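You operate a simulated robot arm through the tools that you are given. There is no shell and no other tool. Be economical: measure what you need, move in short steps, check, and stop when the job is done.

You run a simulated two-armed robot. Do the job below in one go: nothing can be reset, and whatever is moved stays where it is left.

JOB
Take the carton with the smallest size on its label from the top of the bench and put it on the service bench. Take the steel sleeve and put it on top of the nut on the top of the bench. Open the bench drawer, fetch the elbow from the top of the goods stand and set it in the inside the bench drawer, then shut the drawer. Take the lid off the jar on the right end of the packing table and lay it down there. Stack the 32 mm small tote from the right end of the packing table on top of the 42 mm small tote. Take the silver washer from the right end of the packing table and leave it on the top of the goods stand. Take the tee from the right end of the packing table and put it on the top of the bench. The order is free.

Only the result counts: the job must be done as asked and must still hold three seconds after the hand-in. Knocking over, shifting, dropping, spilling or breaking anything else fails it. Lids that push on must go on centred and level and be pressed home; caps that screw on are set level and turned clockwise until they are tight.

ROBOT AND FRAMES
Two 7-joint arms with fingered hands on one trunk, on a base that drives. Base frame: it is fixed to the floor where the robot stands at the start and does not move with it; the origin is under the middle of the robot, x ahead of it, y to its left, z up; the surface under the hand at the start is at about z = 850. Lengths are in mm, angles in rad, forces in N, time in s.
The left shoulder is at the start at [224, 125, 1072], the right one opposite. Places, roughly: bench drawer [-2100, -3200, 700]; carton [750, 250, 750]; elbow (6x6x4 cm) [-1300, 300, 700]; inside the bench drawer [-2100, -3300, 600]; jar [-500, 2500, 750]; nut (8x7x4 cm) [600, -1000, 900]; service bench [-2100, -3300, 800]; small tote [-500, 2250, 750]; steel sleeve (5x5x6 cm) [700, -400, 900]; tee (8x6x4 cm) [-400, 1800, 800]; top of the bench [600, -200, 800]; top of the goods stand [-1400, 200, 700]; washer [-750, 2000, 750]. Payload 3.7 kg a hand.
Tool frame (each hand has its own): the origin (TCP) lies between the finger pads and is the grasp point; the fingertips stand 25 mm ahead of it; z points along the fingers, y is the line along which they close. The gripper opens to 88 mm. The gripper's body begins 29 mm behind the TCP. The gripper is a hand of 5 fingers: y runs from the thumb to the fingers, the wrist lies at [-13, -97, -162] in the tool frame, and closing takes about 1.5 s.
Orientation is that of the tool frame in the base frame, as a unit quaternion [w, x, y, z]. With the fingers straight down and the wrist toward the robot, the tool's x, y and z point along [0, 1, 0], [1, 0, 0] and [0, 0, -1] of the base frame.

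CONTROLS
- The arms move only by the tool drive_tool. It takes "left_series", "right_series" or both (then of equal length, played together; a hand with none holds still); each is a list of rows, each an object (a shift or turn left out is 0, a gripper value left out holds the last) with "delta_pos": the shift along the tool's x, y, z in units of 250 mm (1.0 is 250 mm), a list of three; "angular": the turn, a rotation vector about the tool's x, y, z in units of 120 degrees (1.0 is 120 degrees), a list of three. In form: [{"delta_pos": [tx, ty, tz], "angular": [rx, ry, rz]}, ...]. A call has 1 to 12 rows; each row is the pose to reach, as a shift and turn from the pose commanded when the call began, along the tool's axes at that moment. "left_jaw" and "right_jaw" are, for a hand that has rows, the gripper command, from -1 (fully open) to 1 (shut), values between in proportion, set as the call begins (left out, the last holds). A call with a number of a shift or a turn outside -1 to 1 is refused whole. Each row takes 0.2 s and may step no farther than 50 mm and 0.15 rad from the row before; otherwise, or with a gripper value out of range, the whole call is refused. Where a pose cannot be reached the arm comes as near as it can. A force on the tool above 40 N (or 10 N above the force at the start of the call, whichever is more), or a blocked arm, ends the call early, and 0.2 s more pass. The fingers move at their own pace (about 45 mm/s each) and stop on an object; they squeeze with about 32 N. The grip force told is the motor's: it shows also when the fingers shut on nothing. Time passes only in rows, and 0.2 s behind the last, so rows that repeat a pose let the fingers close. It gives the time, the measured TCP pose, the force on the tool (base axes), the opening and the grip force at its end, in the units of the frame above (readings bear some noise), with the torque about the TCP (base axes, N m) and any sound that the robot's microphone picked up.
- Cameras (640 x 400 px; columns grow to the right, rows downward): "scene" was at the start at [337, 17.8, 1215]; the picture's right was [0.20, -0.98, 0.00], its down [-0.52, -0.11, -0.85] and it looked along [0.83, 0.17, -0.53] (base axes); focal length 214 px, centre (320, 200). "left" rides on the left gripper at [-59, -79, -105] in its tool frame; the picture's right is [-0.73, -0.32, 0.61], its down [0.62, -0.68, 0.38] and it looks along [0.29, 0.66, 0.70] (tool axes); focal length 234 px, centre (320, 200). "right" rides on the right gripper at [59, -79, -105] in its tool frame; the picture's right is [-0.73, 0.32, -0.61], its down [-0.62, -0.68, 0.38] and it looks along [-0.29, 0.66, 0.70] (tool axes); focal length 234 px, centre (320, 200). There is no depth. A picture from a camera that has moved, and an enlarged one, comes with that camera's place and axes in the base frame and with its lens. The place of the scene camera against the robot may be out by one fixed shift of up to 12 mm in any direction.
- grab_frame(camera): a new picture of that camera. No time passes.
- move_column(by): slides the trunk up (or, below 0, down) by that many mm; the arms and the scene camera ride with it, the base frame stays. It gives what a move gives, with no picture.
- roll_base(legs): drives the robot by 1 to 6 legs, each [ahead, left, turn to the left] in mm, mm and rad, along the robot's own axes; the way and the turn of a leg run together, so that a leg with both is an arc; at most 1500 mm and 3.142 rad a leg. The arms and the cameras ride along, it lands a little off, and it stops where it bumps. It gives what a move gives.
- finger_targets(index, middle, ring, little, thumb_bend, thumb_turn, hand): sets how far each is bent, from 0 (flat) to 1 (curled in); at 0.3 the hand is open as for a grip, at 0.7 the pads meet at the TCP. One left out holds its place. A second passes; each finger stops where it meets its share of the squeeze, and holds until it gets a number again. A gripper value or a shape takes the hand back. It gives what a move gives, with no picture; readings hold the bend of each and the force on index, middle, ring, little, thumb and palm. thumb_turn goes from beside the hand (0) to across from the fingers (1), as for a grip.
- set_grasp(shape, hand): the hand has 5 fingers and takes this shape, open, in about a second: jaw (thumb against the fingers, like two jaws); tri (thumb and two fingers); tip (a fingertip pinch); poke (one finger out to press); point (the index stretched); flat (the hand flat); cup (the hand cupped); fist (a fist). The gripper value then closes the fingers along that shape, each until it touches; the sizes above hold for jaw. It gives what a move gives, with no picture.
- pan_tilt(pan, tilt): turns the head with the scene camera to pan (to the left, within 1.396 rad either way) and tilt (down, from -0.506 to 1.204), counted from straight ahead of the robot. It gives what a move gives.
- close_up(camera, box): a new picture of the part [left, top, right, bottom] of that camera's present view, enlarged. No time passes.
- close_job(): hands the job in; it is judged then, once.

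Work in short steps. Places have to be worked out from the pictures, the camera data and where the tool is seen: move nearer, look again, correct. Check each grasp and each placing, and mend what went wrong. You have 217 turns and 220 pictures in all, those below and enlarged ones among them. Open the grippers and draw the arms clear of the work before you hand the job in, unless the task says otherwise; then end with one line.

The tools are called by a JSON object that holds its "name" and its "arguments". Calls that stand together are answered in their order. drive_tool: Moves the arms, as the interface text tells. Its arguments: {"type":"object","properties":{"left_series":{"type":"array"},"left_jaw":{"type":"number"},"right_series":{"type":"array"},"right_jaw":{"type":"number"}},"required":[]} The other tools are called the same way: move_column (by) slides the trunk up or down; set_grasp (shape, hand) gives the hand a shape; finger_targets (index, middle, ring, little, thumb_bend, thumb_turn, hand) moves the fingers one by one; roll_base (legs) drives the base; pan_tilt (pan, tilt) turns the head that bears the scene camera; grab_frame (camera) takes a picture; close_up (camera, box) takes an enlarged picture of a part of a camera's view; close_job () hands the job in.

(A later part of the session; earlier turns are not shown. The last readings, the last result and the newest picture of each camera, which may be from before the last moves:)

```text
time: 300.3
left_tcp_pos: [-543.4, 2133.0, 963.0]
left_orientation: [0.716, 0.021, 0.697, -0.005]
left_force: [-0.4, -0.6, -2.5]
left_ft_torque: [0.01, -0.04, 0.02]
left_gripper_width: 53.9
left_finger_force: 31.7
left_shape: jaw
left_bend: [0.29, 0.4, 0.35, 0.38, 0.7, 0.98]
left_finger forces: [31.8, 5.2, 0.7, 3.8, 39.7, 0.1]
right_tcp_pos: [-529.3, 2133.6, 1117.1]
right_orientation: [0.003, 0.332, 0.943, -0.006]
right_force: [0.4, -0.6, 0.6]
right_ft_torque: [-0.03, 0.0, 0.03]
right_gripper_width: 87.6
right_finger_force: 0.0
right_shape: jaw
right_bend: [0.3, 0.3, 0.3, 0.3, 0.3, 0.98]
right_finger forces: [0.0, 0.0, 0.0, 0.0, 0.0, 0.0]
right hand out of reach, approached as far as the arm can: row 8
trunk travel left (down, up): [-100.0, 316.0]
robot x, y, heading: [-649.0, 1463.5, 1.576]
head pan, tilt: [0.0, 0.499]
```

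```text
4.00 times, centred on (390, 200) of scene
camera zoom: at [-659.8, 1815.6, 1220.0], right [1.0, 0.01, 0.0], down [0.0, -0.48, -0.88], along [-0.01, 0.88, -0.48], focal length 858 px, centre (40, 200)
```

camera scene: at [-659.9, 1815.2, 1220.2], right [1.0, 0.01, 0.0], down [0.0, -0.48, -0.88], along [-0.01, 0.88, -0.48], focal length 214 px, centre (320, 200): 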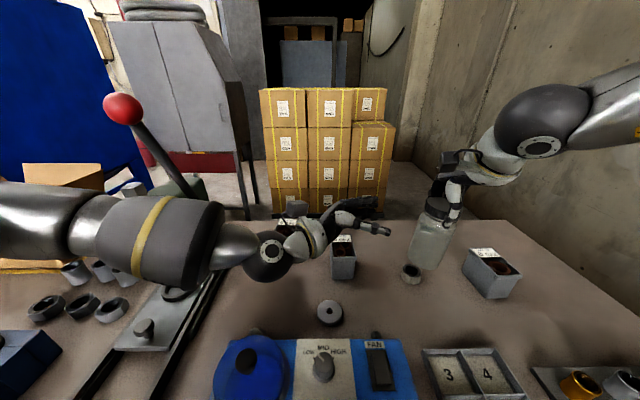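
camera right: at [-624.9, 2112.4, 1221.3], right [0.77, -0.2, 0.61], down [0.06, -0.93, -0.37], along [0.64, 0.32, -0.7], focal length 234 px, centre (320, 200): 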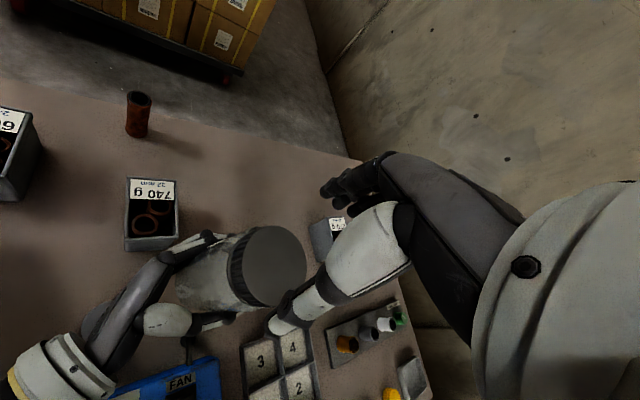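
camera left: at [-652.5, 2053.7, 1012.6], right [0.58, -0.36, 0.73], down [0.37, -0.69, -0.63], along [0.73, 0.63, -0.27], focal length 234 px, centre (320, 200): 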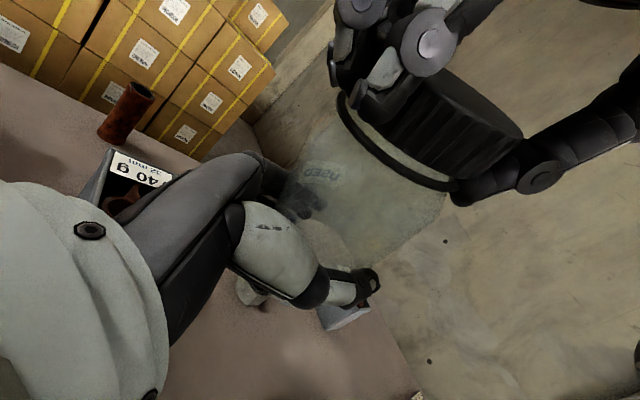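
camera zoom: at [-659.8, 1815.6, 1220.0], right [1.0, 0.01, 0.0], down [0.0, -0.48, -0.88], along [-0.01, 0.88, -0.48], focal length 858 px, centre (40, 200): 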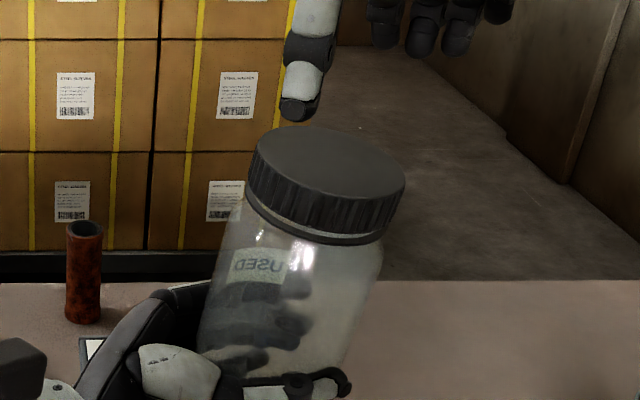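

The jar leans ~12° in the left hand. I rotate the left hand to make it upright, then grip the lid again.

{"name": "drive_tool", "arguments": {"left_series": [{"angular": [0, -0.04, 0]}, {"angular": [0, -0.08, 0]}, {"angular": [0, -0.1, 0]}]}}

{"name": "close_up", "arguments": {"camera": "scene", "box": [330, 150, 450, 250]}}

{"name": "grab_frame", "arguments": {"camera": "right"}}

```text
time: 301.1
left_tcp_pos: [-557.0, 2127.0, 967.2]
left_orientation: [0.786, 0.02, 0.618, -0.007]
left_force: [-0.4, 0.1, -1.9]
left_ft_torque: [0.02, -0.02, -0.01]
left_gripper_width: 54.1
left_finger_force: 31.5
left_shape: jaw
left_bend: [0.29, 0.4, 0.35, 0.38, 0.7, 0.98]
left_finger forces: [31.7, 5.1, 0.8, 3.9, 39.6, 0.1]
left hand out of reach, approached as far as the arm can: row 1, 2, 3
right_tcp_pos: [-530.3, 2132.4, 1117.9]
right_orientation: [0.003, 0.331, 0.943, -0.005]
right_force: [0.2, 0.2, 0.1]
right_ft_torque: [0.0, -0.01, 0.01]
right_gripper_width: 87.2
right_finger_force: 0.1
right_shape: jaw
right_bend: [0.3, 0.3, 0.3, 0.3, 0.3, 0.98]
right_finger forces: [0.0, 0.0, 0.0, 0.0, 0.1, 0.0]
trunk travel left (down, up): [-100.0, 316.0]
robot x, y, heading: [-645.5, 1463.8, 1.575]
head pan, tilt: [0.0, 0.499]
```

```text
4.00 times, centred on (390, 200) of scene
camera zoom: at [-660.0, 1814.8, 1220.4], right [1.0, 0.01, 0.0], down [0.0, -0.48, -0.88], along [-0.01, 0.88, -0.48], focal length 858 px, centre (40, 200)
```

zoom: 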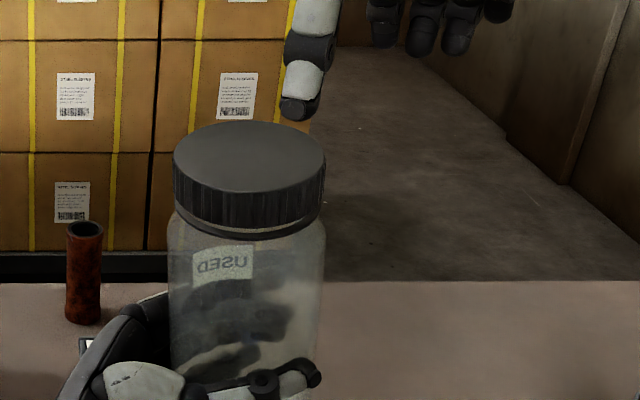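

```text
68 pictures are left
camera right: at [-625.3, 2111.2, 1222.2], right [0.77, -0.2, 0.61], down [0.06, -0.93, -0.37], along [0.64, 0.32, -0.7], focal length 234 px, centre (320, 200)
```

right: 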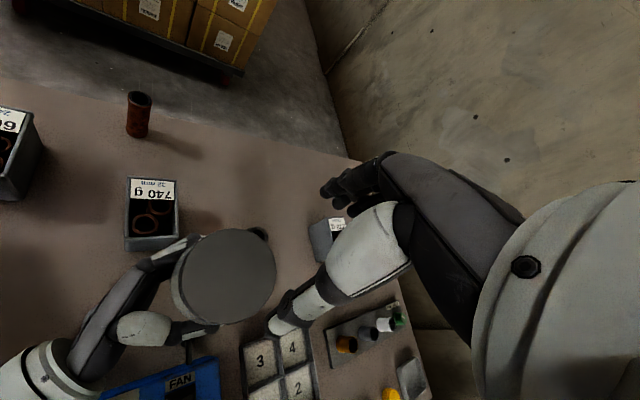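

Jar upright; lid centre ≈ [-572,2126,1069]. I lower the right hand onto it, close, and turn counter-clockwise.

{"name": "drive_tool", "arguments": {"right_series": [{"delta_pos": [0.05, -0.06, 0.03]}, {"delta_pos": [0.116, -0.124, 0.06]}, {"delta_pos": [0.116, -0.124, 0.15]}, {"delta_pos": [0.116, -0.124, 0.235]}]}}

{"name": "drive_tool", "arguments": {"right_series": [{}, {}, {}, {}, {}, {}], "right_jaw": 1}}

{"name": "drive_tool", "arguments": {"right_series": [{"angular": [0, 0, -0.065]}, {"angular": [0, 0, -0.13]}, {"angular": [0, 0, -0.195]}, {"angular": [0, 0, -0.26]}, {"angular": [0, 0, -0.325]}, {"angular": [0, 0, -0.39]}, {"angular": [0, 0, -0.455]}, {"angular": [0, 0, -0.52]}, {"angular": [0, 0, -0.585]}, {"angular": [0, 0, -0.64]}]}}

{"name": "close_up", "arguments": {"camera": "scene", "box": [330, 150, 450, 250]}}

```text
time: 302.1
left_tcp_pos: [-557.2, 2127.4, 967.2]
left_orientation: [0.785, 0.021, 0.619, -0.007]
left_force: [-0.3, 0.7, -1.2]
left_ft_torque: [-0.02, 0.0, 0.01]
left_gripper_width: 54.2
left_finger_force: 31.7
left_shape: jaw
left_bend: [0.29, 0.4, 0.35, 0.38, 0.7, 0.98]
left_finger forces: [31.7, 5.1, 0.8, 3.9, 39.5, 0.0]
right_tcp_pos: [-545.4, 2118.3, 1056.2]
right_orientation: [0.004, 0.33, 0.944, -0.005]
right_force: [-0.7, -0.6, 0.1]
right_ft_torque: [0.0, -0.04, -0.02]
right_gripper_width: 87.4
right_finger_force: 0.2
right_shape: jaw
right_bend: [0.3, 0.3, 0.3, 0.3, 0.3, 0.98]
right_finger forces: [0.0, 0.0, 0.1, 0.1, 0.1, 0.0]
right hand out of reach, approached as far as the arm can: row 1, 2, 3, 4
trunk travel left (down, up): [-100.0, 316.0]
robot x, y, heading: [-648.4, 1465.9, 1.578]
head pan, tilt: [0.0, 0.499]
```

```text
time: 303.5
left_tcp_pos: [-558.7, 2127.8, 966.0]
left_orientation: [0.785, 0.018, 0.619, -0.007]
left_force: [-11.9, 0.6, -11.2]
left_ft_torque: [-0.02, -0.8, -0.05]
left_gripper_width: 54.9
left_finger_force: 32.4
left_shape: jaw
left_bend: [0.3, 0.4, 0.34, 0.4, 0.7, 0.98]
left_finger forces: [33.5, 5.6, 2.0, 7.9, 38.2, 0.0]
right_tcp_pos: [-543.5, 2119.0, 1057.4]
right_orientation: [0.003, 0.333, 0.943, -0.003]
right_force: [11.9, 0.3, 8.7]
right_ft_torque: [0.11, -0.16, -0.05]
right_gripper_width: 5.1
right_finger_force: 31.7
right_shape: jaw
right_bend: [0.73, 0.7, 0.7, 0.7, 0.83, 1.0]
right_finger forces: [24.0, 0.1, 0.0, 0.0, 3.5, 0.0]
trunk travel left (down, up): [-100.0, 316.0]
robot x, y, heading: [-645.2, 1465.9, 1.576]
head pan, tilt: [0.0, 0.499]
```

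```text
time: 305.7
left_tcp_pos: [-556.9, 2127.5, 967.9]
left_orientation: [0.785, 0.022, 0.619, -0.008]
left_force: [-18.7, -11.1, -8.7]
left_ft_torque: [0.79, -1.18, -0.07]
left_gripper_width: 55.8
left_finger_force: 32.0
left_shape: jaw
left_bend: [0.36, 0.41, 0.34, 0.41, 0.71, 1.0]
left_finger forces: [26.2, 4.9, 5.4, 11.3, 49.0, 0.1]
right_tcp_pos: [-545.2, 2120.2, 1057.7]
right_orientation: [0.002, -0.328, 0.945, -0.004]
right_force: [19.2, 11.5, 6.6]
right_ft_torque: [0.26, -0.4, -0.15]
right_gripper_width: 4.4
right_finger_force: 32.0
right_shape: jaw
right_bend: [0.73, 0.7, 0.7, 0.7, 0.82, 1.0]
right_finger forces: [45.7, 0.0, 0.1, 0.1, 0.1, 0.0]
trunk travel left (down, up): [-100.0, 316.0]
robot x, y, heading: [-649.9, 1466.2, 1.576]
head pan, tilt: [0.0, 0.499]
```

```text
4.00 times, centred on (390, 200) of scene
camera zoom: at [-659.9, 1814.8, 1220.4], right [1.0, 0.01, 0.0], down [0.0, -0.48, -0.88], along [-0.01, 0.88, -0.48], focal length 858 px, centre (40, 200)
```

zoom: 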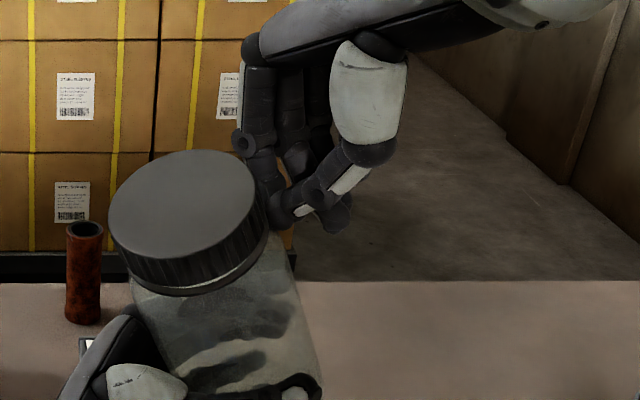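

The right hand missed the lid and pushed the jar over to the left (still held). I open and lift the right hand, then yaw the left hand (pointing more forward) to bring the jar further right where both arms work better.

{"name": "drive_tool", "arguments": {"right_series": [{"delta_pos": [-0.06, 0, 0]}, {"delta_pos": [-0.1, 0, -0.1]}, {"delta_pos": [-0.1, 0, -0.25]}, {"delta_pos": [-0.15, 0, -0.4], "angular": [0, 0, 0.06]}, {"delta_pos": [-0.25, 0, -0.5], "angular": [0, 0, 0.12]}, {"delta_pos": [-0.35, 0, -0.55], "angular": [0, 0, 0.18]}, {"delta_pos": [-0.45, 0, -0.55], "angular": [0, 0, 0.24]}], "right_jaw": -1}}

{"name": "drive_tool", "arguments": {"left_series": [{"delta_pos": [0, 0, 0.04], "angular": [-0.05, 0, 0]}, {"delta_pos": [0, 0, 0.08], "angular": [-0.1, 0, 0]}, {"delta_pos": [0, 0, 0.12], "angular": [-0.15, 0, 0]}, {"delta_pos": [0, 0, 0.16], "angular": [-0.2, 0, 0]}, {"delta_pos": [0, 0, 0.22], "angular": [-0.25, 0, 0]}, {"delta_pos": [0, 0, 0.28], "angular": [-0.3, 0, 0]}, {"delta_pos": [0, 0, 0.34], "angular": [-0.34, 0, 0]}, {"delta_pos": [0, 0, 0.4], "angular": [-0.38, 0, 0]}]}}

{"name": "grab_frame", "arguments": {"camera": "scene"}}

```text
time: 307.3
left_tcp_pos: [-557.1, 2127.2, 967.7]
left_orientation: [0.785, 0.021, 0.619, -0.007]
left_force: [0.8, 0.0, -2.1]
left_ft_torque: [-0.03, 0.01, 0.0]
left_gripper_width: 55.8
left_finger_force: 31.4
left_shape: jaw
left_bend: [0.34, 0.41, 0.34, 0.38, 0.71, 1.0]
left_finger forces: [33.0, 4.5, 2.4, 3.4, 40.6, 0.0]
right_tcp_pos: [-457.1, 2190.5, 1194.0]
right_orientation: [0.001, -0.082, 0.997, -0.006]
right_force: [-0.2, -0.6, -0.1]
right_ft_torque: [0.03, -0.01, 0.04]
right_gripper_width: 87.7
right_finger_force: 0.0
right_shape: jaw
right_bend: [0.3, 0.3, 0.3, 0.3, 0.3, 0.98]
right_finger forces: [0.0, 0.0, 0.1, 0.1, 0.0, 0.0]
trunk travel left (down, up): [-100.0, 316.0]
robot x, y, heading: [-647.9, 1461.0, 1.572]
head pan, tilt: [0.0, 0.499]
```

```text
time: 309.1
left_tcp_pos: [-650.6, 2130.5, 1007.4]
left_orientation: [0.731, -0.286, 0.573, 0.234]
left_force: [-0.2, -0.6, -1.2]
left_ft_torque: [0.05, -0.03, 0.02]
left_gripper_width: 55.5
left_finger_force: 31.5
left_shape: jaw
left_bend: [0.34, 0.41, 0.34, 0.38, 0.71, 1.0]
left_finger forces: [33.1, 4.5, 2.4, 3.3, 40.5, 0.1]
left hand out of reach, approached as far as the arm can: row 1, 2, 3, 4, 5, 6, 7, 8
right_tcp_pos: [-457.9, 2191.0, 1194.6]
right_orientation: [0.002, -0.083, 0.997, -0.006]
right_force: [0.5, 0.1, 0.1]
right_ft_torque: [-0.02, 0.0, 0.0]
right_gripper_width: 87.8
right_finger_force: 0.0
right_shape: jaw
right_bend: [0.3, 0.3, 0.3, 0.3, 0.3, 0.98]
right_finger forces: [0.0, 0.0, 0.0, 0.0, 0.0, 0.0]
trunk travel left (down, up): [-100.0, 316.0]
robot x, y, heading: [-646.3, 1465.4, 1.568]
head pan, tilt: [0.0, 0.499]
```

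```text
66 pictures are left
camera scene: at [-660.1, 1814.6, 1220.5], right [1.0, 0.01, 0.0], down [0.0, -0.48, -0.88], along [-0.01, 0.88, -0.48], focal length 214 px, centre (320, 200)
```

scene: 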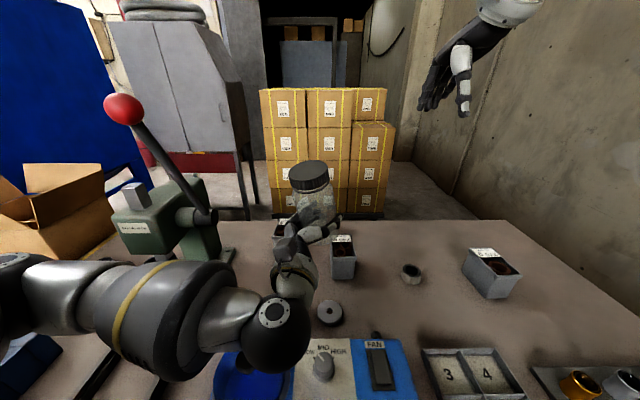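

That made it worse. I return the left hand to its earlier reachable pose and pitch it so the jar stands upright.

{"name": "drive_tool", "arguments": {"left_series": [{"delta_pos": [0.04, -0.03, 0.03], "angular": [0.05, 0, 0]}, {"delta_pos": [0.08, -0.06, 0.06], "angular": [0.1, 0, 0]}, {"delta_pos": [0.12, -0.1, 0.1], "angular": [0.15, 0, 0]}, {"delta_pos": [0.16, -0.13, 0.13], "angular": [0.2, 0, 0]}, {"delta_pos": [0.2, -0.16, 0.16], "angular": [0.25, 0, 0]}, {"delta_pos": [0.24, -0.2, 0.2], "angular": [0.3, 0, 0]}, {"delta_pos": [0.27, -0.23, 0.23], "angular": [0.35, 0, 0]}, {"delta_pos": [0.3, -0.25, 0.26], "angular": [0.38, 0, 0]}]}}

{"name": "drive_tool", "arguments": {"left_series": [{"angular": [0, 0.05, 0]}, {"angular": [0, 0.1, 0]}, {"angular": [0, 0.15, 0]}]}}

{"name": "grab_frame", "arguments": {"camera": "scene"}}

```text
time: 310.9
left_tcp_pos: [-560.6, 2128.1, 954.9]
left_orientation: [0.785, 0.02, 0.619, -0.008]
left_force: [0.0, 0.1, -1.6]
left_ft_torque: [-0.03, -0.02, 0.0]
left_gripper_width: 55.7
left_finger_force: 32.3
left_shape: jaw
left_bend: [0.34, 0.41, 0.34, 0.38, 0.71, 1.0]
left_finger forces: [32.9, 4.4, 2.6, 3.3, 40.7, 0.0]
left hand out of reach, approached as far as the arm can: row 8
right_tcp_pos: [-457.8, 2190.3, 1195.7]
right_orientation: [0.001, -0.083, 0.997, -0.005]
right_force: [-0.2, 0.0, 0.4]
right_ft_torque: [-0.01, 0.0, 0.03]
right_gripper_width: 87.9
right_finger_force: 0.0
right_shape: jaw
right_bend: [0.3, 0.3, 0.3, 0.3, 0.3, 0.98]
right_finger forces: [0.1, 0.0, 0.1, 0.1, 0.1, 0.0]
trunk travel left (down, up): [-100.0, 316.0]
robot x, y, heading: [-646.0, 1461.1, 1.577]
head pan, tilt: [0.0, 0.499]
```

```text
time: 311.7
left_tcp_pos: [-561.5, 2128.2, 955.4]
left_orientation: [0.678, 0.02, 0.735, -0.004]
left_force: [0.2, -0.1, -2.7]
left_ft_torque: [0.0, 0.02, 0.02]
left_gripper_width: 55.9
left_finger_force: 31.9
left_shape: jaw
left_bend: [0.34, 0.41, 0.34, 0.38, 0.71, 1.0]
left_finger forces: [32.7, 4.4, 2.5, 3.3, 40.7, 0.0]
right_tcp_pos: [-457.7, 2190.4, 1195.3]
right_orientation: [0.001, -0.082, 0.997, -0.005]
right_force: [-0.8, 0.6, 0.0]
right_ft_torque: [0.02, 0.02, -0.04]
right_gripper_width: 87.6
right_finger_force: 0.0
right_shape: jaw
right_bend: [0.3, 0.3, 0.3, 0.3, 0.3, 0.98]
right_finger forces: [0.0, 0.1, 0.0, 0.0, 0.1, 0.0]
trunk travel left (down, up): [-100.0, 316.0]
robot x, y, heading: [-652.3, 1465.0, 1.578]
head pan, tilt: [0.0, 0.499]
```

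```text
65 pictures are left
camera scene: at [-660.0, 1814.2, 1220.6], right [1.0, 0.01, 0.0], down [0.0, -0.48, -0.88], along [-0.01, 0.88, -0.48], focal length 214 px, centre (320, 200)
```

scene: 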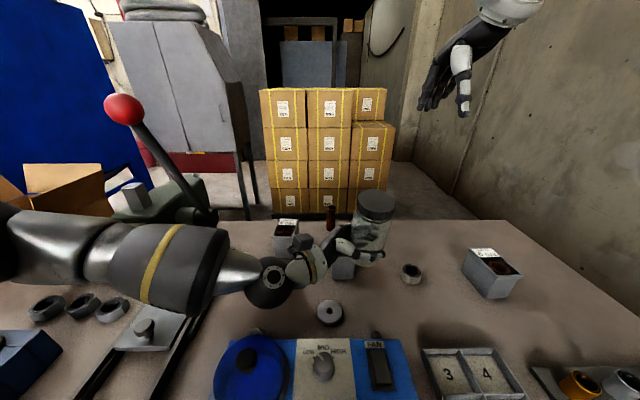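

Upright again. With this pitch I try moving the jar 70 mm further to the right.

{"name": "drive_tool", "arguments": {"left_series": [{"delta_pos": [0, 0, 0.1]}, {"delta_pos": [0, 0, 0.2]}, {"delta_pos": [0, 0, 0.28]}]}}

{"name": "drive_tool", "arguments": {"right_series": [{"delta_pos": [0.06, -0.06, 0.06], "angular": [0, 0, 0.06]}, {"delta_pos": [0.12, -0.12, 0.12], "angular": [0, 0, 0.12]}, {"delta_pos": [0.16, -0.18, 0.18], "angular": [0, 0, 0.18]}, {"delta_pos": [0.2, -0.2, 0.2], "angular": [0, 0, 0.24]}, {"delta_pos": [0.2, -0.2, 0.2], "angular": [0, 0, 0.3]}, {"delta_pos": [0.2, -0.2, 0.2], "angular": [0, 0, 0.36]}]}}

{"name": "grab_frame", "arguments": {"camera": "right"}}

{"name": "close_up", "arguments": {"camera": "scene", "box": [330, 150, 450, 250]}}

```text
time: 312.5
left_tcp_pos: [-539.0, 2118.0, 958.6]
left_orientation: [0.679, 0.021, 0.734, -0.004]
left_force: [0.0, -0.4, -1.1]
left_ft_torque: [0.01, -0.03, 0.0]
left_gripper_width: 55.7
left_finger_force: 31.9
left_shape: jaw
left_bend: [0.34, 0.41, 0.34, 0.38, 0.71, 1.0]
left_finger forces: [32.6, 4.5, 2.7, 3.3, 40.6, 0.1]
left hand out of reach, approached as far as the arm can: row 1, 2, 3
right_tcp_pos: [-458.5, 2190.5, 1193.9]
right_orientation: [0.002, -0.082, 0.997, -0.005]
right_force: [-0.6, 0.2, -0.2]
right_ft_torque: [0.01, 0.0, 0.02]
right_gripper_width: 87.9
right_finger_force: 0.0
right_shape: jaw
right_bend: [0.3, 0.3, 0.3, 0.3, 0.3, 0.98]
right_finger forces: [0.0, 0.0, 0.0, 0.1, 0.0, 0.0]
trunk travel left (down, up): [-100.0, 316.0]
robot x, y, heading: [-644.5, 1463.8, 1.577]
head pan, tilt: [0.0, 0.499]
```

```text
time: 313.9
left_tcp_pos: [-537.4, 2118.3, 957.2]
left_orientation: [0.679, 0.021, 0.734, -0.005]
left_force: [0.2, 0.5, -2.2]
left_ft_torque: [0.01, -0.07, 0.05]
left_gripper_width: 55.2
left_finger_force: 32.1
left_shape: jaw
left_bend: [0.34, 0.41, 0.34, 0.38, 0.71, 1.0]
left_finger forces: [32.6, 4.4, 2.7, 3.3, 40.7, 0.0]
right_tcp_pos: [-499.5, 2133.9, 1143.2]
right_orientation: [0.005, 0.291, 0.957, -0.005]
right_force: [0.5, 0.4, -0.5]
right_ft_torque: [0.0, 0.01, 0.0]
right_gripper_width: 87.9
right_finger_force: 0.1
right_shape: jaw
right_bend: [0.3, 0.3, 0.3, 0.3, 0.3, 0.98]
right_finger forces: [0.0, 0.1, 0.1, 0.0, 0.0, 0.1]
trunk travel left (down, up): [-100.0, 316.0]
robot x, y, heading: [-649.2, 1464.6, 1.574]
head pan, tilt: [0.0, 0.499]
```

```text
64 pictures are left
camera right: at [-592.2, 2102.7, 1247.4], right [0.78, -0.13, 0.61], down [0.14, -0.92, -0.37], along [0.61, 0.38, -0.7], focal length 234 px, centre (320, 200)
```

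right: 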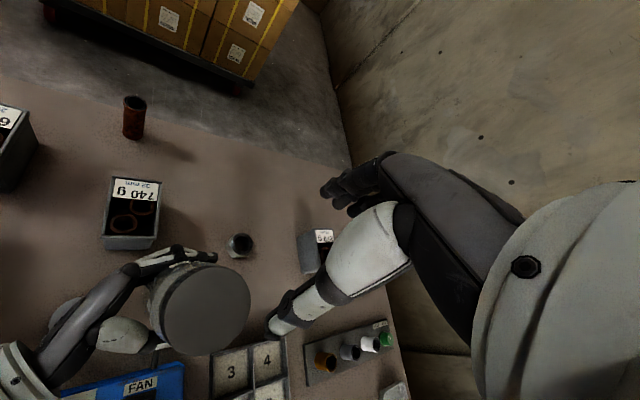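

```text
4.00 times, centred on (390, 200) of scene
camera zoom: at [-660.1, 1815.2, 1220.2], right [1.0, 0.01, 0.0], down [0.0, -0.48, -0.88], along [-0.01, 0.88, -0.48], focal length 858 px, centre (40, 200)
```

zoom: 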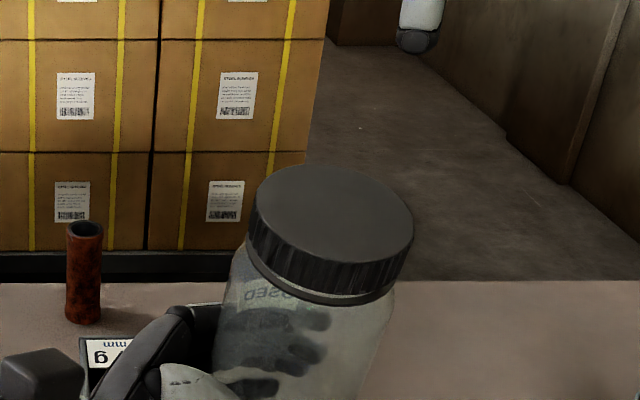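

Lid centre ≈ [-541,2106,1052], leaning slightly. I move the right hand onto it (stopping to check before closing).

{"name": "drive_tool", "arguments": {"right_series": [{"delta_pos": [0.04, -0.1, 0.06]}, {"delta_pos": [0.076, -0.186, 0.15]}, {"delta_pos": [0.076, -0.186, 0.27]}, {"delta_pos": [0.076, -0.186, 0.385]}]}}

{"name": "grab_frame", "arguments": {"camera": "right"}}

```text
time: 314.9
left_tcp_pos: [-539.2, 2117.9, 956.6]
left_orientation: [0.679, 0.021, 0.734, -0.004]
left_force: [1.0, 0.7, -2.1]
left_ft_torque: [0.06, 0.01, 0.0]
left_gripper_width: 55.2
left_finger_force: 32.5
left_shape: jaw
left_bend: [0.34, 0.41, 0.34, 0.38, 0.71, 1.0]
left_finger forces: [32.7, 4.4, 2.6, 3.2, 40.6, 0.0]
right_tcp_pos: [-541.3, 2103.1, 1047.5]
right_orientation: [0.003, 0.291, 0.957, -0.005]
right_force: [-0.4, -0.4, -0.8]
right_ft_torque: [0.0, -0.01, 0.01]
right_gripper_width: 87.7
right_finger_force: 0.1
right_shape: jaw
right_bend: [0.3, 0.3, 0.3, 0.3, 0.3, 0.98]
right_finger forces: [0.0, 0.0, 0.0, 0.1, 0.0, 0.0]
trunk travel left (down, up): [-100.0, 316.0]
robot x, y, heading: [-646.6, 1464.8, 1.576]
head pan, tilt: [0.0, 0.499]
```

```text
62 pictures are left
camera right: at [-632.8, 2072.7, 1151.3], right [0.78, -0.13, 0.61], down [0.14, -0.92, -0.37], along [0.61, 0.38, -0.7], focal length 234 px, centre (320, 200)
```

right: 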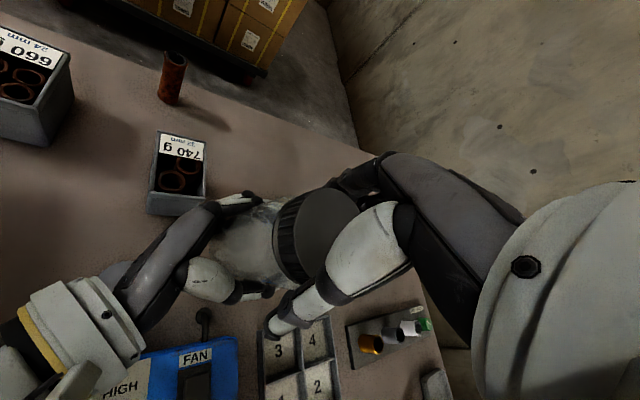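

Lid is well between the fingers. I close and turn counter-clockwise 75°.

{"name": "drive_tool", "arguments": {"right_series": [{}, {}, {}, {}, {}, {}], "right_jaw": 1}}

{"name": "drive_tool", "arguments": {"right_series": [{"angular": [0, 0, -0.065]}, {"angular": [0, 0, -0.13]}, {"angular": [0, 0, -0.195]}, {"angular": [0, 0, -0.26]}, {"angular": [0, 0, -0.325]}, {"angular": [0, 0, -0.39]}, {"angular": [0, 0, -0.455]}, {"angular": [0, 0, -0.52]}, {"angular": [0, 0, -0.585]}, {"angular": [0, 0, -0.63]}]}}

{"name": "close_up", "arguments": {"camera": "scene", "box": [330, 150, 450, 250]}}

```text
time: 316.3
left_tcp_pos: [-538.6, 2119.2, 957.9]
left_orientation: [0.679, 0.021, 0.734, -0.004]
left_force: [-1.7, -0.4, -2.8]
left_ft_torque: [-0.4, 0.19, 0.01]
left_gripper_width: 55.2
left_finger_force: 31.9
left_shape: jaw
left_bend: [0.33, 0.41, 0.34, 0.39, 0.71, 1.0]
left_finger forces: [34.9, 3.7, 1.1, 4.1, 39.4, 0.0]
right_tcp_pos: [-541.0, 2101.9, 1048.8]
right_orientation: [0.002, 0.291, 0.957, -0.005]
right_force: [1.9, 0.3, 0.8]
right_ft_torque: [0.45, -0.34, -0.03]
right_gripper_width: 52.1
right_finger_force: 31.9
right_shape: jaw
right_bend: [0.26, 0.37, 0.4, 0.42, 0.73, 1.0]
right_finger forces: [17.7, 10.3, 0.0, 0.1, 27.0, 0.0]
trunk travel left (down, up): [-100.0, 316.0]
robot x, y, heading: [-646.6, 1464.8, 1.58]
head pan, tilt: [0.0, 0.499]
```

```text
time: 318.6
left_tcp_pos: [-537.5, 2114.6, 955.8]
left_orientation: [0.677, 0.023, 0.735, -0.007]
left_force: [-6.9, -13.8, -11.9]
left_ft_torque: [0.87, -0.75, 0.25]
left_gripper_width: 56.5
left_finger_force: 31.7
left_shape: jaw
left_bend: [0.36, 0.4, 0.32, 0.34, 0.73, 1.0]
left_finger forces: [27.5, 5.9, 7.2, 3.8, 62.3, 0.0]
right_tcp_pos: [-538.6, 2108.4, 1051.6]
right_orientation: [0.002, -0.353, 0.936, 0.004]
right_force: [7.3, 13.0, 10.9]
right_ft_torque: [0.5, 0.07, -0.32]
right_gripper_width: 27.8
right_finger_force: 32.5
right_shape: jaw
right_bend: [0.75, 0.49, 0.4, 0.42, 0.87, 1.0]
right_finger forces: [16.9, 0.0, 0.1, 0.0, 2.6, 0.1]
trunk travel left (down, up): [-100.0, 316.0]
robot x, y, heading: [-648.7, 1464.8, 1.578]
head pan, tilt: [0.0, 0.499]
stopped in row 10 (left hand): the force on the tool passed its limit at 40 N (the readings are from after the stop); the commanded pose is now the measured one
```

```text
4.00 times, centred on (390, 200) of scene
camera zoom: at [-660.1, 1814.6, 1220.5], right [1.0, 0.01, 0.0], down [0.0, -0.48, -0.88], along [-0.01, 0.88, -0.48], focal length 858 px, centre (40, 200)
```

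zoom: 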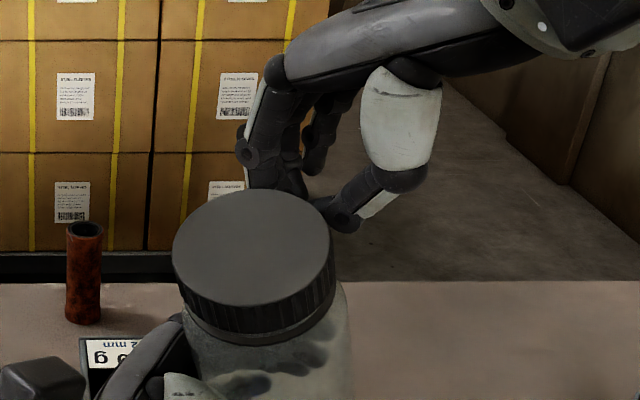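

The grip slipped again. New plan: stand the jar on a free spot of the table, where it cannot tilt, and unscrew there with the right hand pressing lightly. First I free the right hand and look at the lid.

{"name": "drive_tool", "arguments": {"right_series": [{}, {}, {}, {}, {"delta_pos": [-0.05, 0.02, -0.1]}, {"delta_pos": [-0.05, 0.02, -0.25]}, {"delta_pos": [-0.05, 0.02, -0.3], "angular": [0, 0, 0.07]}, {"delta_pos": [-0.05, 0.02, -0.3], "angular": [0, 0, 0.14]}, {"delta_pos": [-0.05, 0.02, -0.3], "angular": [0, 0, 0.21]}, {"delta_pos": [-0.05, 0.02, -0.3], "angular": [0, 0, 0.28]}, {"delta_pos": [-0.05, 0.02, -0.3], "angular": [0, 0, 0.34]}], "right_jaw": -1}}

{"name": "drive_tool", "arguments": {"left_series": [{"angular": [0, 0.05, 0]}, {"angular": [0, 0.1, 0]}]}}

{"name": "grab_frame", "arguments": {"camera": "right"}}

{"name": "close_up", "arguments": {"camera": "scene", "box": [310, 150, 450, 260]}}

```text
time: 321.0
left_tcp_pos: [-537.7, 2117.0, 957.0]
left_orientation: [0.679, 0.022, 0.734, -0.006]
left_force: [0.8, 0.6, -2.5]
left_ft_torque: [-0.01, 0.01, 0.02]
left_gripper_width: 56.9
left_finger_force: 32.3
left_shape: jaw
left_bend: [0.35, 0.4, 0.33, 0.33, 0.73, 1.0]
left_finger forces: [35.5, 4.6, 5.0, 2.6, 46.4, 0.1]
right_tcp_pos: [-533.7, 2119.6, 1125.9]
right_orientation: [0.002, -0.005, 1.0, -0.001]
right_force: [0.4, -0.5, 0.4]
right_ft_torque: [0.01, 0.01, -0.02]
right_gripper_width: 87.7
right_finger_force: 0.1
right_shape: jaw
right_bend: [0.3, 0.3, 0.3, 0.3, 0.3, 0.98]
right_finger forces: [0.0, 0.0, 0.0, 0.0, 0.0, 0.0]
trunk travel left (down, up): [-100.0, 316.0]
robot x, y, heading: [-645.6, 1466.5, 1.582]
head pan, tilt: [0.0, 0.499]
```

```text
time: 321.6
left_tcp_pos: [-560.6, 2114.4, 953.4]
left_orientation: [0.599, 0.024, 0.801, -0.001]
left_force: [-0.1, 0.8, -2.0]
left_ft_torque: [0.01, 0.02, 0.01]
left_gripper_width: 56.5
left_finger_force: 31.9
left_shape: jaw
left_bend: [0.35, 0.4, 0.33, 0.33, 0.73, 1.0]
left_finger forces: [34.9, 4.7, 4.9, 2.5, 45.9, 0.0]
left hand out of reach, approached as far as the arm can: row 1, 2
right_tcp_pos: [-534.7, 2117.5, 1126.3]
right_orientation: [0.002, -0.006, 1.0, 0.001]
right_force: [0.7, 0.2, -0.3]
right_ft_torque: [0.02, 0.05, 0.0]
right_gripper_width: 87.8
right_finger_force: 0.0
right_shape: jaw
right_bend: [0.3, 0.3, 0.3, 0.3, 0.3, 0.98]
right_finger forces: [0.0, 0.0, 0.1, 0.0, 0.0, 0.1]
trunk travel left (down, up): [-100.0, 316.0]
robot x, y, heading: [-643.6, 1464.3, 1.572]
head pan, tilt: [0.0, 0.499]
```

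```text
60 pictures are left
camera right: at [-590.8, 2039.9, 1229.9], right [0.72, 0.33, 0.61], down [0.63, -0.67, -0.38], along [0.29, 0.66, -0.69], focal length 234 px, centre (320, 200)
```

right: 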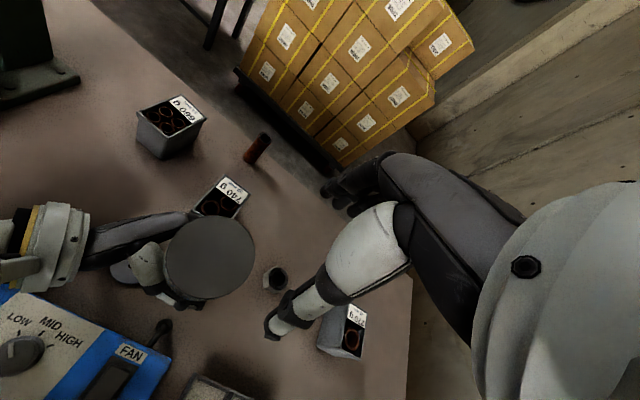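

```text
3.64 times, centred on (380, 205) of scene
camera zoom: at [-660.1, 1813.8, 1220.9], right [1.0, 0.01, 0.0], down [0.0, -0.48, -0.88], along [-0.01, 0.88, -0.48], focal length 780 px, centre (102, 182)
```

zoom: 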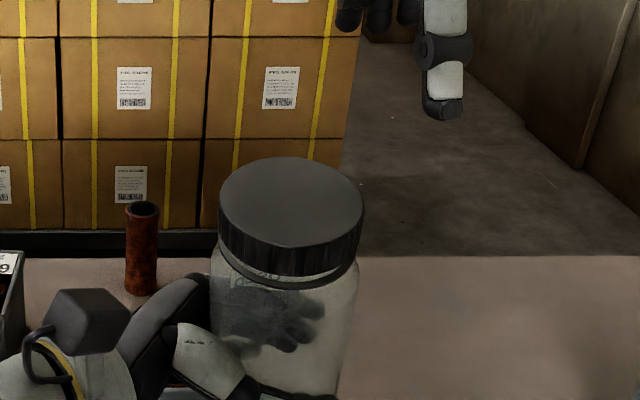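

Lid ≈ [-574,2098,1053]. I grip it with the right hand square on, and check before the left lets go.

{"name": "drive_tool", "arguments": {"right_series": [{"delta_pos": [0.08, -0.04, 0.06]}, {"delta_pos": [0.156, -0.08, 0.12]}, {"delta_pos": [0.156, -0.08, 0.22]}, {"delta_pos": [0.156, -0.08, 0.32]}]}}

{"name": "grab_frame", "arguments": {"camera": "right"}}

{"name": "drive_tool", "arguments": {"right_series": [{}, {}, {}, {}, {}, {}], "right_jaw": 1}}

```text
time: 322.6
left_tcp_pos: [-559.6, 2115.5, 951.3]
left_orientation: [0.599, 0.024, 0.8, -0.003]
left_force: [-0.8, 0.1, -1.7]
left_ft_torque: [0.02, 0.0, 0.02]
left_gripper_width: 56.5
left_finger_force: 32.6
left_shape: jaw
left_bend: [0.35, 0.4, 0.33, 0.33, 0.73, 1.0]
left_finger forces: [34.9, 4.7, 5.0, 2.7, 46.1, 0.0]
right_tcp_pos: [-572.5, 2099.9, 1043.3]
right_orientation: [0.003, -0.007, 1.0, -0.001]
right_force: [-0.3, 0.0, 0.2]
right_ft_torque: [-0.02, 0.0, 0.02]
right_gripper_width: 87.7
right_finger_force: 0.1
right_shape: jaw
right_bend: [0.3, 0.3, 0.3, 0.3, 0.3, 0.98]
right_finger forces: [0.0, 0.1, 0.0, 0.0, 0.0, 0.0]
trunk travel left (down, up): [-100.0, 316.0]
robot x, y, heading: [-648.3, 1463.4, 1.574]
head pan, tilt: [0.0, 0.499]
```

```text
58 pictures are left
camera right: at [-629.7, 2020.8, 1147.0], right [0.72, 0.33, 0.61], down [0.63, -0.67, -0.38], along [0.28, 0.66, -0.69], focal length 234 px, centre (320, 200)
```

right: 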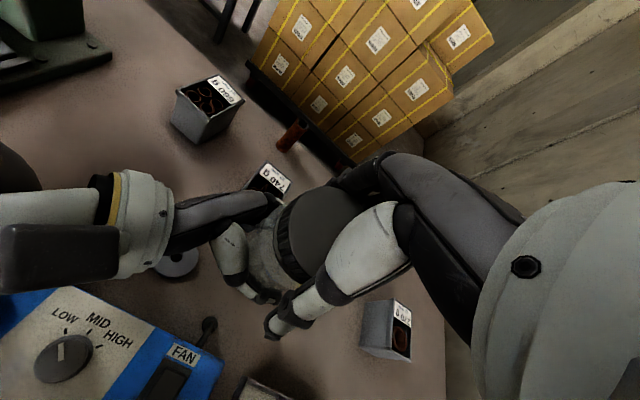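

```text
time: 324.0
left_tcp_pos: [-559.2, 2116.3, 952.3]
left_orientation: [0.6, 0.024, 0.8, -0.003]
left_force: [0.3, -3.2, -4.1]
left_ft_torque: [-0.35, -0.01, -0.05]
left_gripper_width: 56.4
left_finger_force: 32.3
left_shape: jaw
left_bend: [0.35, 0.41, 0.34, 0.35, 0.73, 0.99]
left_finger forces: [35.1, 4.2, 2.8, 2.8, 45.3, 0.0]
right_tcp_pos: [-571.5, 2099.1, 1044.1]
right_orientation: [0.003, -0.006, 1.0, 0.001]
right_force: [0.2, 2.8, 1.8]
right_ft_torque: [0.63, -0.01, 0.12]
right_gripper_width: 53.7
right_finger_force: 32.2
right_shape: jaw
right_bend: [0.27, 0.34, 0.37, 0.43, 0.73, 1.0]
right_finger forces: [17.0, 7.7, 4.2, 0.0, 27.8, 0.0]
trunk travel left (down, up): [-100.0, 316.0]
robot x, y, heading: [-650.1, 1460.7, 1.579]
head pan, tilt: [0.0, 0.499]
```

Very good grip (three fingers + thumb). Before moving on, I use it to turn counter-clockwise 45° while the left hand holds.

{"name": "drive_tool", "arguments": {"right_series": [{"angular": [0, 0, -0.055]}, {"angular": [0, 0, -0.11]}, {"angular": [0, 0, -0.165]}, {"angular": [0, 0, -0.22]}, {"angular": [0, 0, -0.275]}, {"angular": [0, 0, -0.33]}, {"angular": [0, 0, -0.38]}]}}

{"name": "close_up", "arguments": {"camera": "scene", "box": [310, 150, 450, 260]}}

```text
time: 325.6
left_tcp_pos: [-559.1, 2114.8, 952.2]
left_orientation: [0.599, 0.024, 0.8, -0.003]
left_force: [-6.4, -7.3, -9.4]
left_ft_torque: [0.39, -0.93, 0.64]
left_gripper_width: 56.6
left_finger_force: 31.7
left_shape: jaw
left_bend: [0.35, 0.4, 0.34, 0.35, 0.73, 1.0]
left_finger forces: [33.7, 6.4, 6.5, 3.2, 55.6, 0.0]
right_tcp_pos: [-572.0, 2098.7, 1044.3]
right_orientation: [0.001, -0.393, 0.92, 0.0]
right_force: [6.9, 6.8, 8.6]
right_ft_torque: [0.39, 0.22, -0.67]
right_gripper_width: 47.9
right_finger_force: 32.0
right_shape: jaw
right_bend: [0.26, 0.36, 0.38, 0.43, 0.75, 0.94]
right_finger forces: [21.2, 10.3, 0.5, 0.1, 29.9, 0.0]
trunk travel left (down, up): [-100.0, 316.0]
robot x, y, heading: [-650.7, 1465.3, 1.574]
head pan, tilt: [0.0, 0.499]
```

```text
3.64 times, centred on (380, 205) of scene
camera zoom: at [-660.0, 1814.9, 1220.3], right [1.0, 0.01, 0.0], down [0.0, -0.48, -0.88], along [-0.01, 0.88, -0.48], focal length 780 px, centre (102, 182)
```

zoom: 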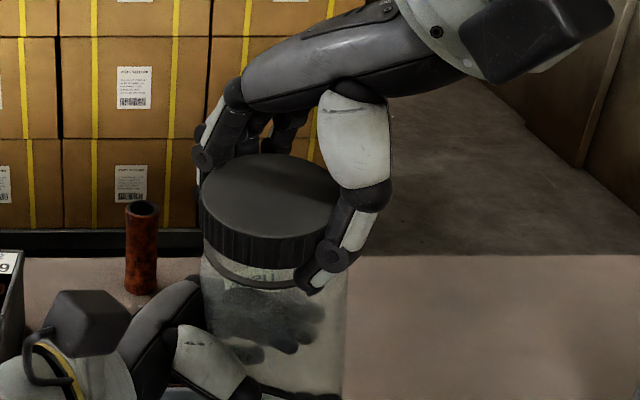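

Turned 45° without slipping. I do another bite: open, turn back, close, turn again.

{"name": "drive_tool", "arguments": {"right_series": [{}, {}, {}, {}, {"angular": [0, 0, 0.07]}, {"angular": [0, 0, 0.14]}, {"angular": [0, 0, 0.21]}, {"angular": [0, 0, 0.28]}, {"angular": [0, 0, 0.35]}, {"angular": [0, 0, 0.38]}], "right_jaw": -1}}

{"name": "drive_tool", "arguments": {"right_series": [{}, {}, {}, {}, {}, {}], "right_jaw": 1}}

{"name": "drive_tool", "arguments": {"right_series": [{"angular": [0, 0, -0.055]}, {"angular": [0, 0, -0.11]}, {"angular": [0, 0, -0.165]}, {"angular": [0, 0, -0.22]}, {"angular": [0, 0, -0.275]}, {"angular": [0, 0, -0.33]}, {"angular": [0, 0, -0.38]}]}}

{"name": "close_up", "arguments": {"camera": "scene", "box": [310, 150, 450, 260]}}

```text
time: 327.8
left_tcp_pos: [-561.5, 2115.4, 952.4]
left_orientation: [0.598, 0.026, 0.801, -0.002]
left_force: [-0.2, -0.1, -1.9]
left_ft_torque: [0.04, 0.0, 0.0]
left_gripper_width: 56.5
left_finger_force: 32.7
left_shape: jaw
left_bend: [0.35, 0.4, 0.34, 0.33, 0.73, 1.0]
left_finger forces: [36.5, 4.7, 4.5, 2.8, 47.7, 0.0]
right_tcp_pos: [-571.8, 2098.7, 1044.2]
right_orientation: [0.002, -0.006, 1.0, 0.0]
right_force: [0.1, -0.6, -0.1]
right_ft_torque: [0.02, 0.0, -0.01]
right_gripper_width: 87.5
right_finger_force: 0.0
right_shape: jaw
right_bend: [0.3, 0.3, 0.3, 0.3, 0.3, 0.98]
right_finger forces: [0.0, 0.1, 0.0, 0.0, 0.0, 0.0]
trunk travel left (down, up): [-100.0, 316.0]
robot x, y, heading: [-646.2, 1466.7, 1.578]
head pan, tilt: [0.0, 0.499]
```

```text
time: 329.2
left_tcp_pos: [-560.4, 2114.5, 952.0]
left_orientation: [0.598, 0.025, 0.801, -0.003]
left_force: [-1.1, -2.6, -2.7]
left_ft_torque: [-0.24, 0.0, -0.11]
left_gripper_width: 56.4
left_finger_force: 32.4
left_shape: jaw
left_bend: [0.35, 0.41, 0.34, 0.34, 0.73, 0.99]
left_finger forces: [36.1, 4.3, 2.9, 2.8, 46.9, 0.1]
right_tcp_pos: [-571.8, 2099.1, 1044.9]
right_orientation: [0.003, -0.006, 1.0, 0.001]
right_force: [-1.1, 2.7, 1.0]
right_ft_torque: [0.46, -0.01, 0.09]
right_gripper_width: 51.4
right_finger_force: 32.0
right_shape: jaw
right_bend: [0.27, 0.34, 0.37, 0.45, 0.73, 1.0]
right_finger forces: [17.3, 7.4, 3.5, 0.0, 27.9, 0.1]
trunk travel left (down, up): [-100.0, 316.0]
robot x, y, heading: [-651.2, 1465.6, 1.575]
head pan, tilt: [0.0, 0.499]
```

```text
time: 330.8
left_tcp_pos: [-560.1, 2116.0, 951.6]
left_orientation: [0.599, 0.024, 0.8, -0.003]
left_force: [-6.2, -5.3, -10.5]
left_ft_torque: [0.17, -0.75, 0.27]
left_gripper_width: 56.3
left_finger_force: 31.9
left_shape: jaw
left_bend: [0.35, 0.4, 0.34, 0.35, 0.73, 1.0]
left_finger forces: [35.1, 6.0, 5.4, 3.5, 54.0, 0.1]
right_tcp_pos: [-571.2, 2099.5, 1044.3]
right_orientation: [0.002, -0.394, 0.919, 0.0]
right_force: [5.2, 3.6, 8.3]
right_ft_torque: [0.44, 0.11, -0.31]
right_gripper_width: 46.7
right_finger_force: 31.9
right_shape: jaw
right_bend: [0.26, 0.36, 0.38, 0.45, 0.74, 0.98]
right_finger forces: [21.2, 11.5, 0.9, 0.1, 28.5, 0.1]
trunk travel left (down, up): [-100.0, 316.0]
robot x, y, heading: [-646.7, 1467.8, 1.575]
head pan, tilt: [0.0, 0.499]
```

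```text
3.64 times, centred on (380, 205) of scene
camera zoom: at [-660.0, 1814.9, 1220.3], right [1.0, 0.01, 0.0], down [0.0, -0.48, -0.88], along [-0.01, 0.88, -0.48], focal length 780 px, centre (102, 182)
```

zoom: 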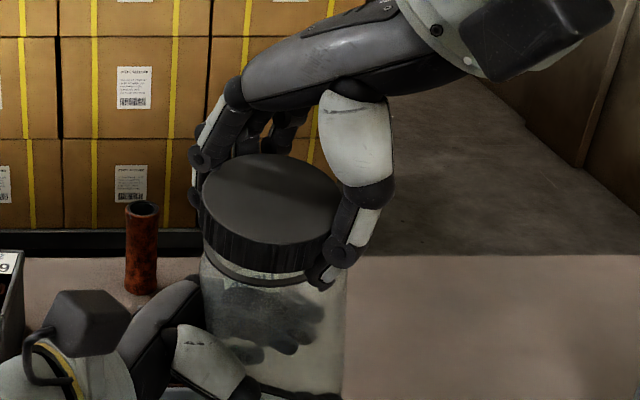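

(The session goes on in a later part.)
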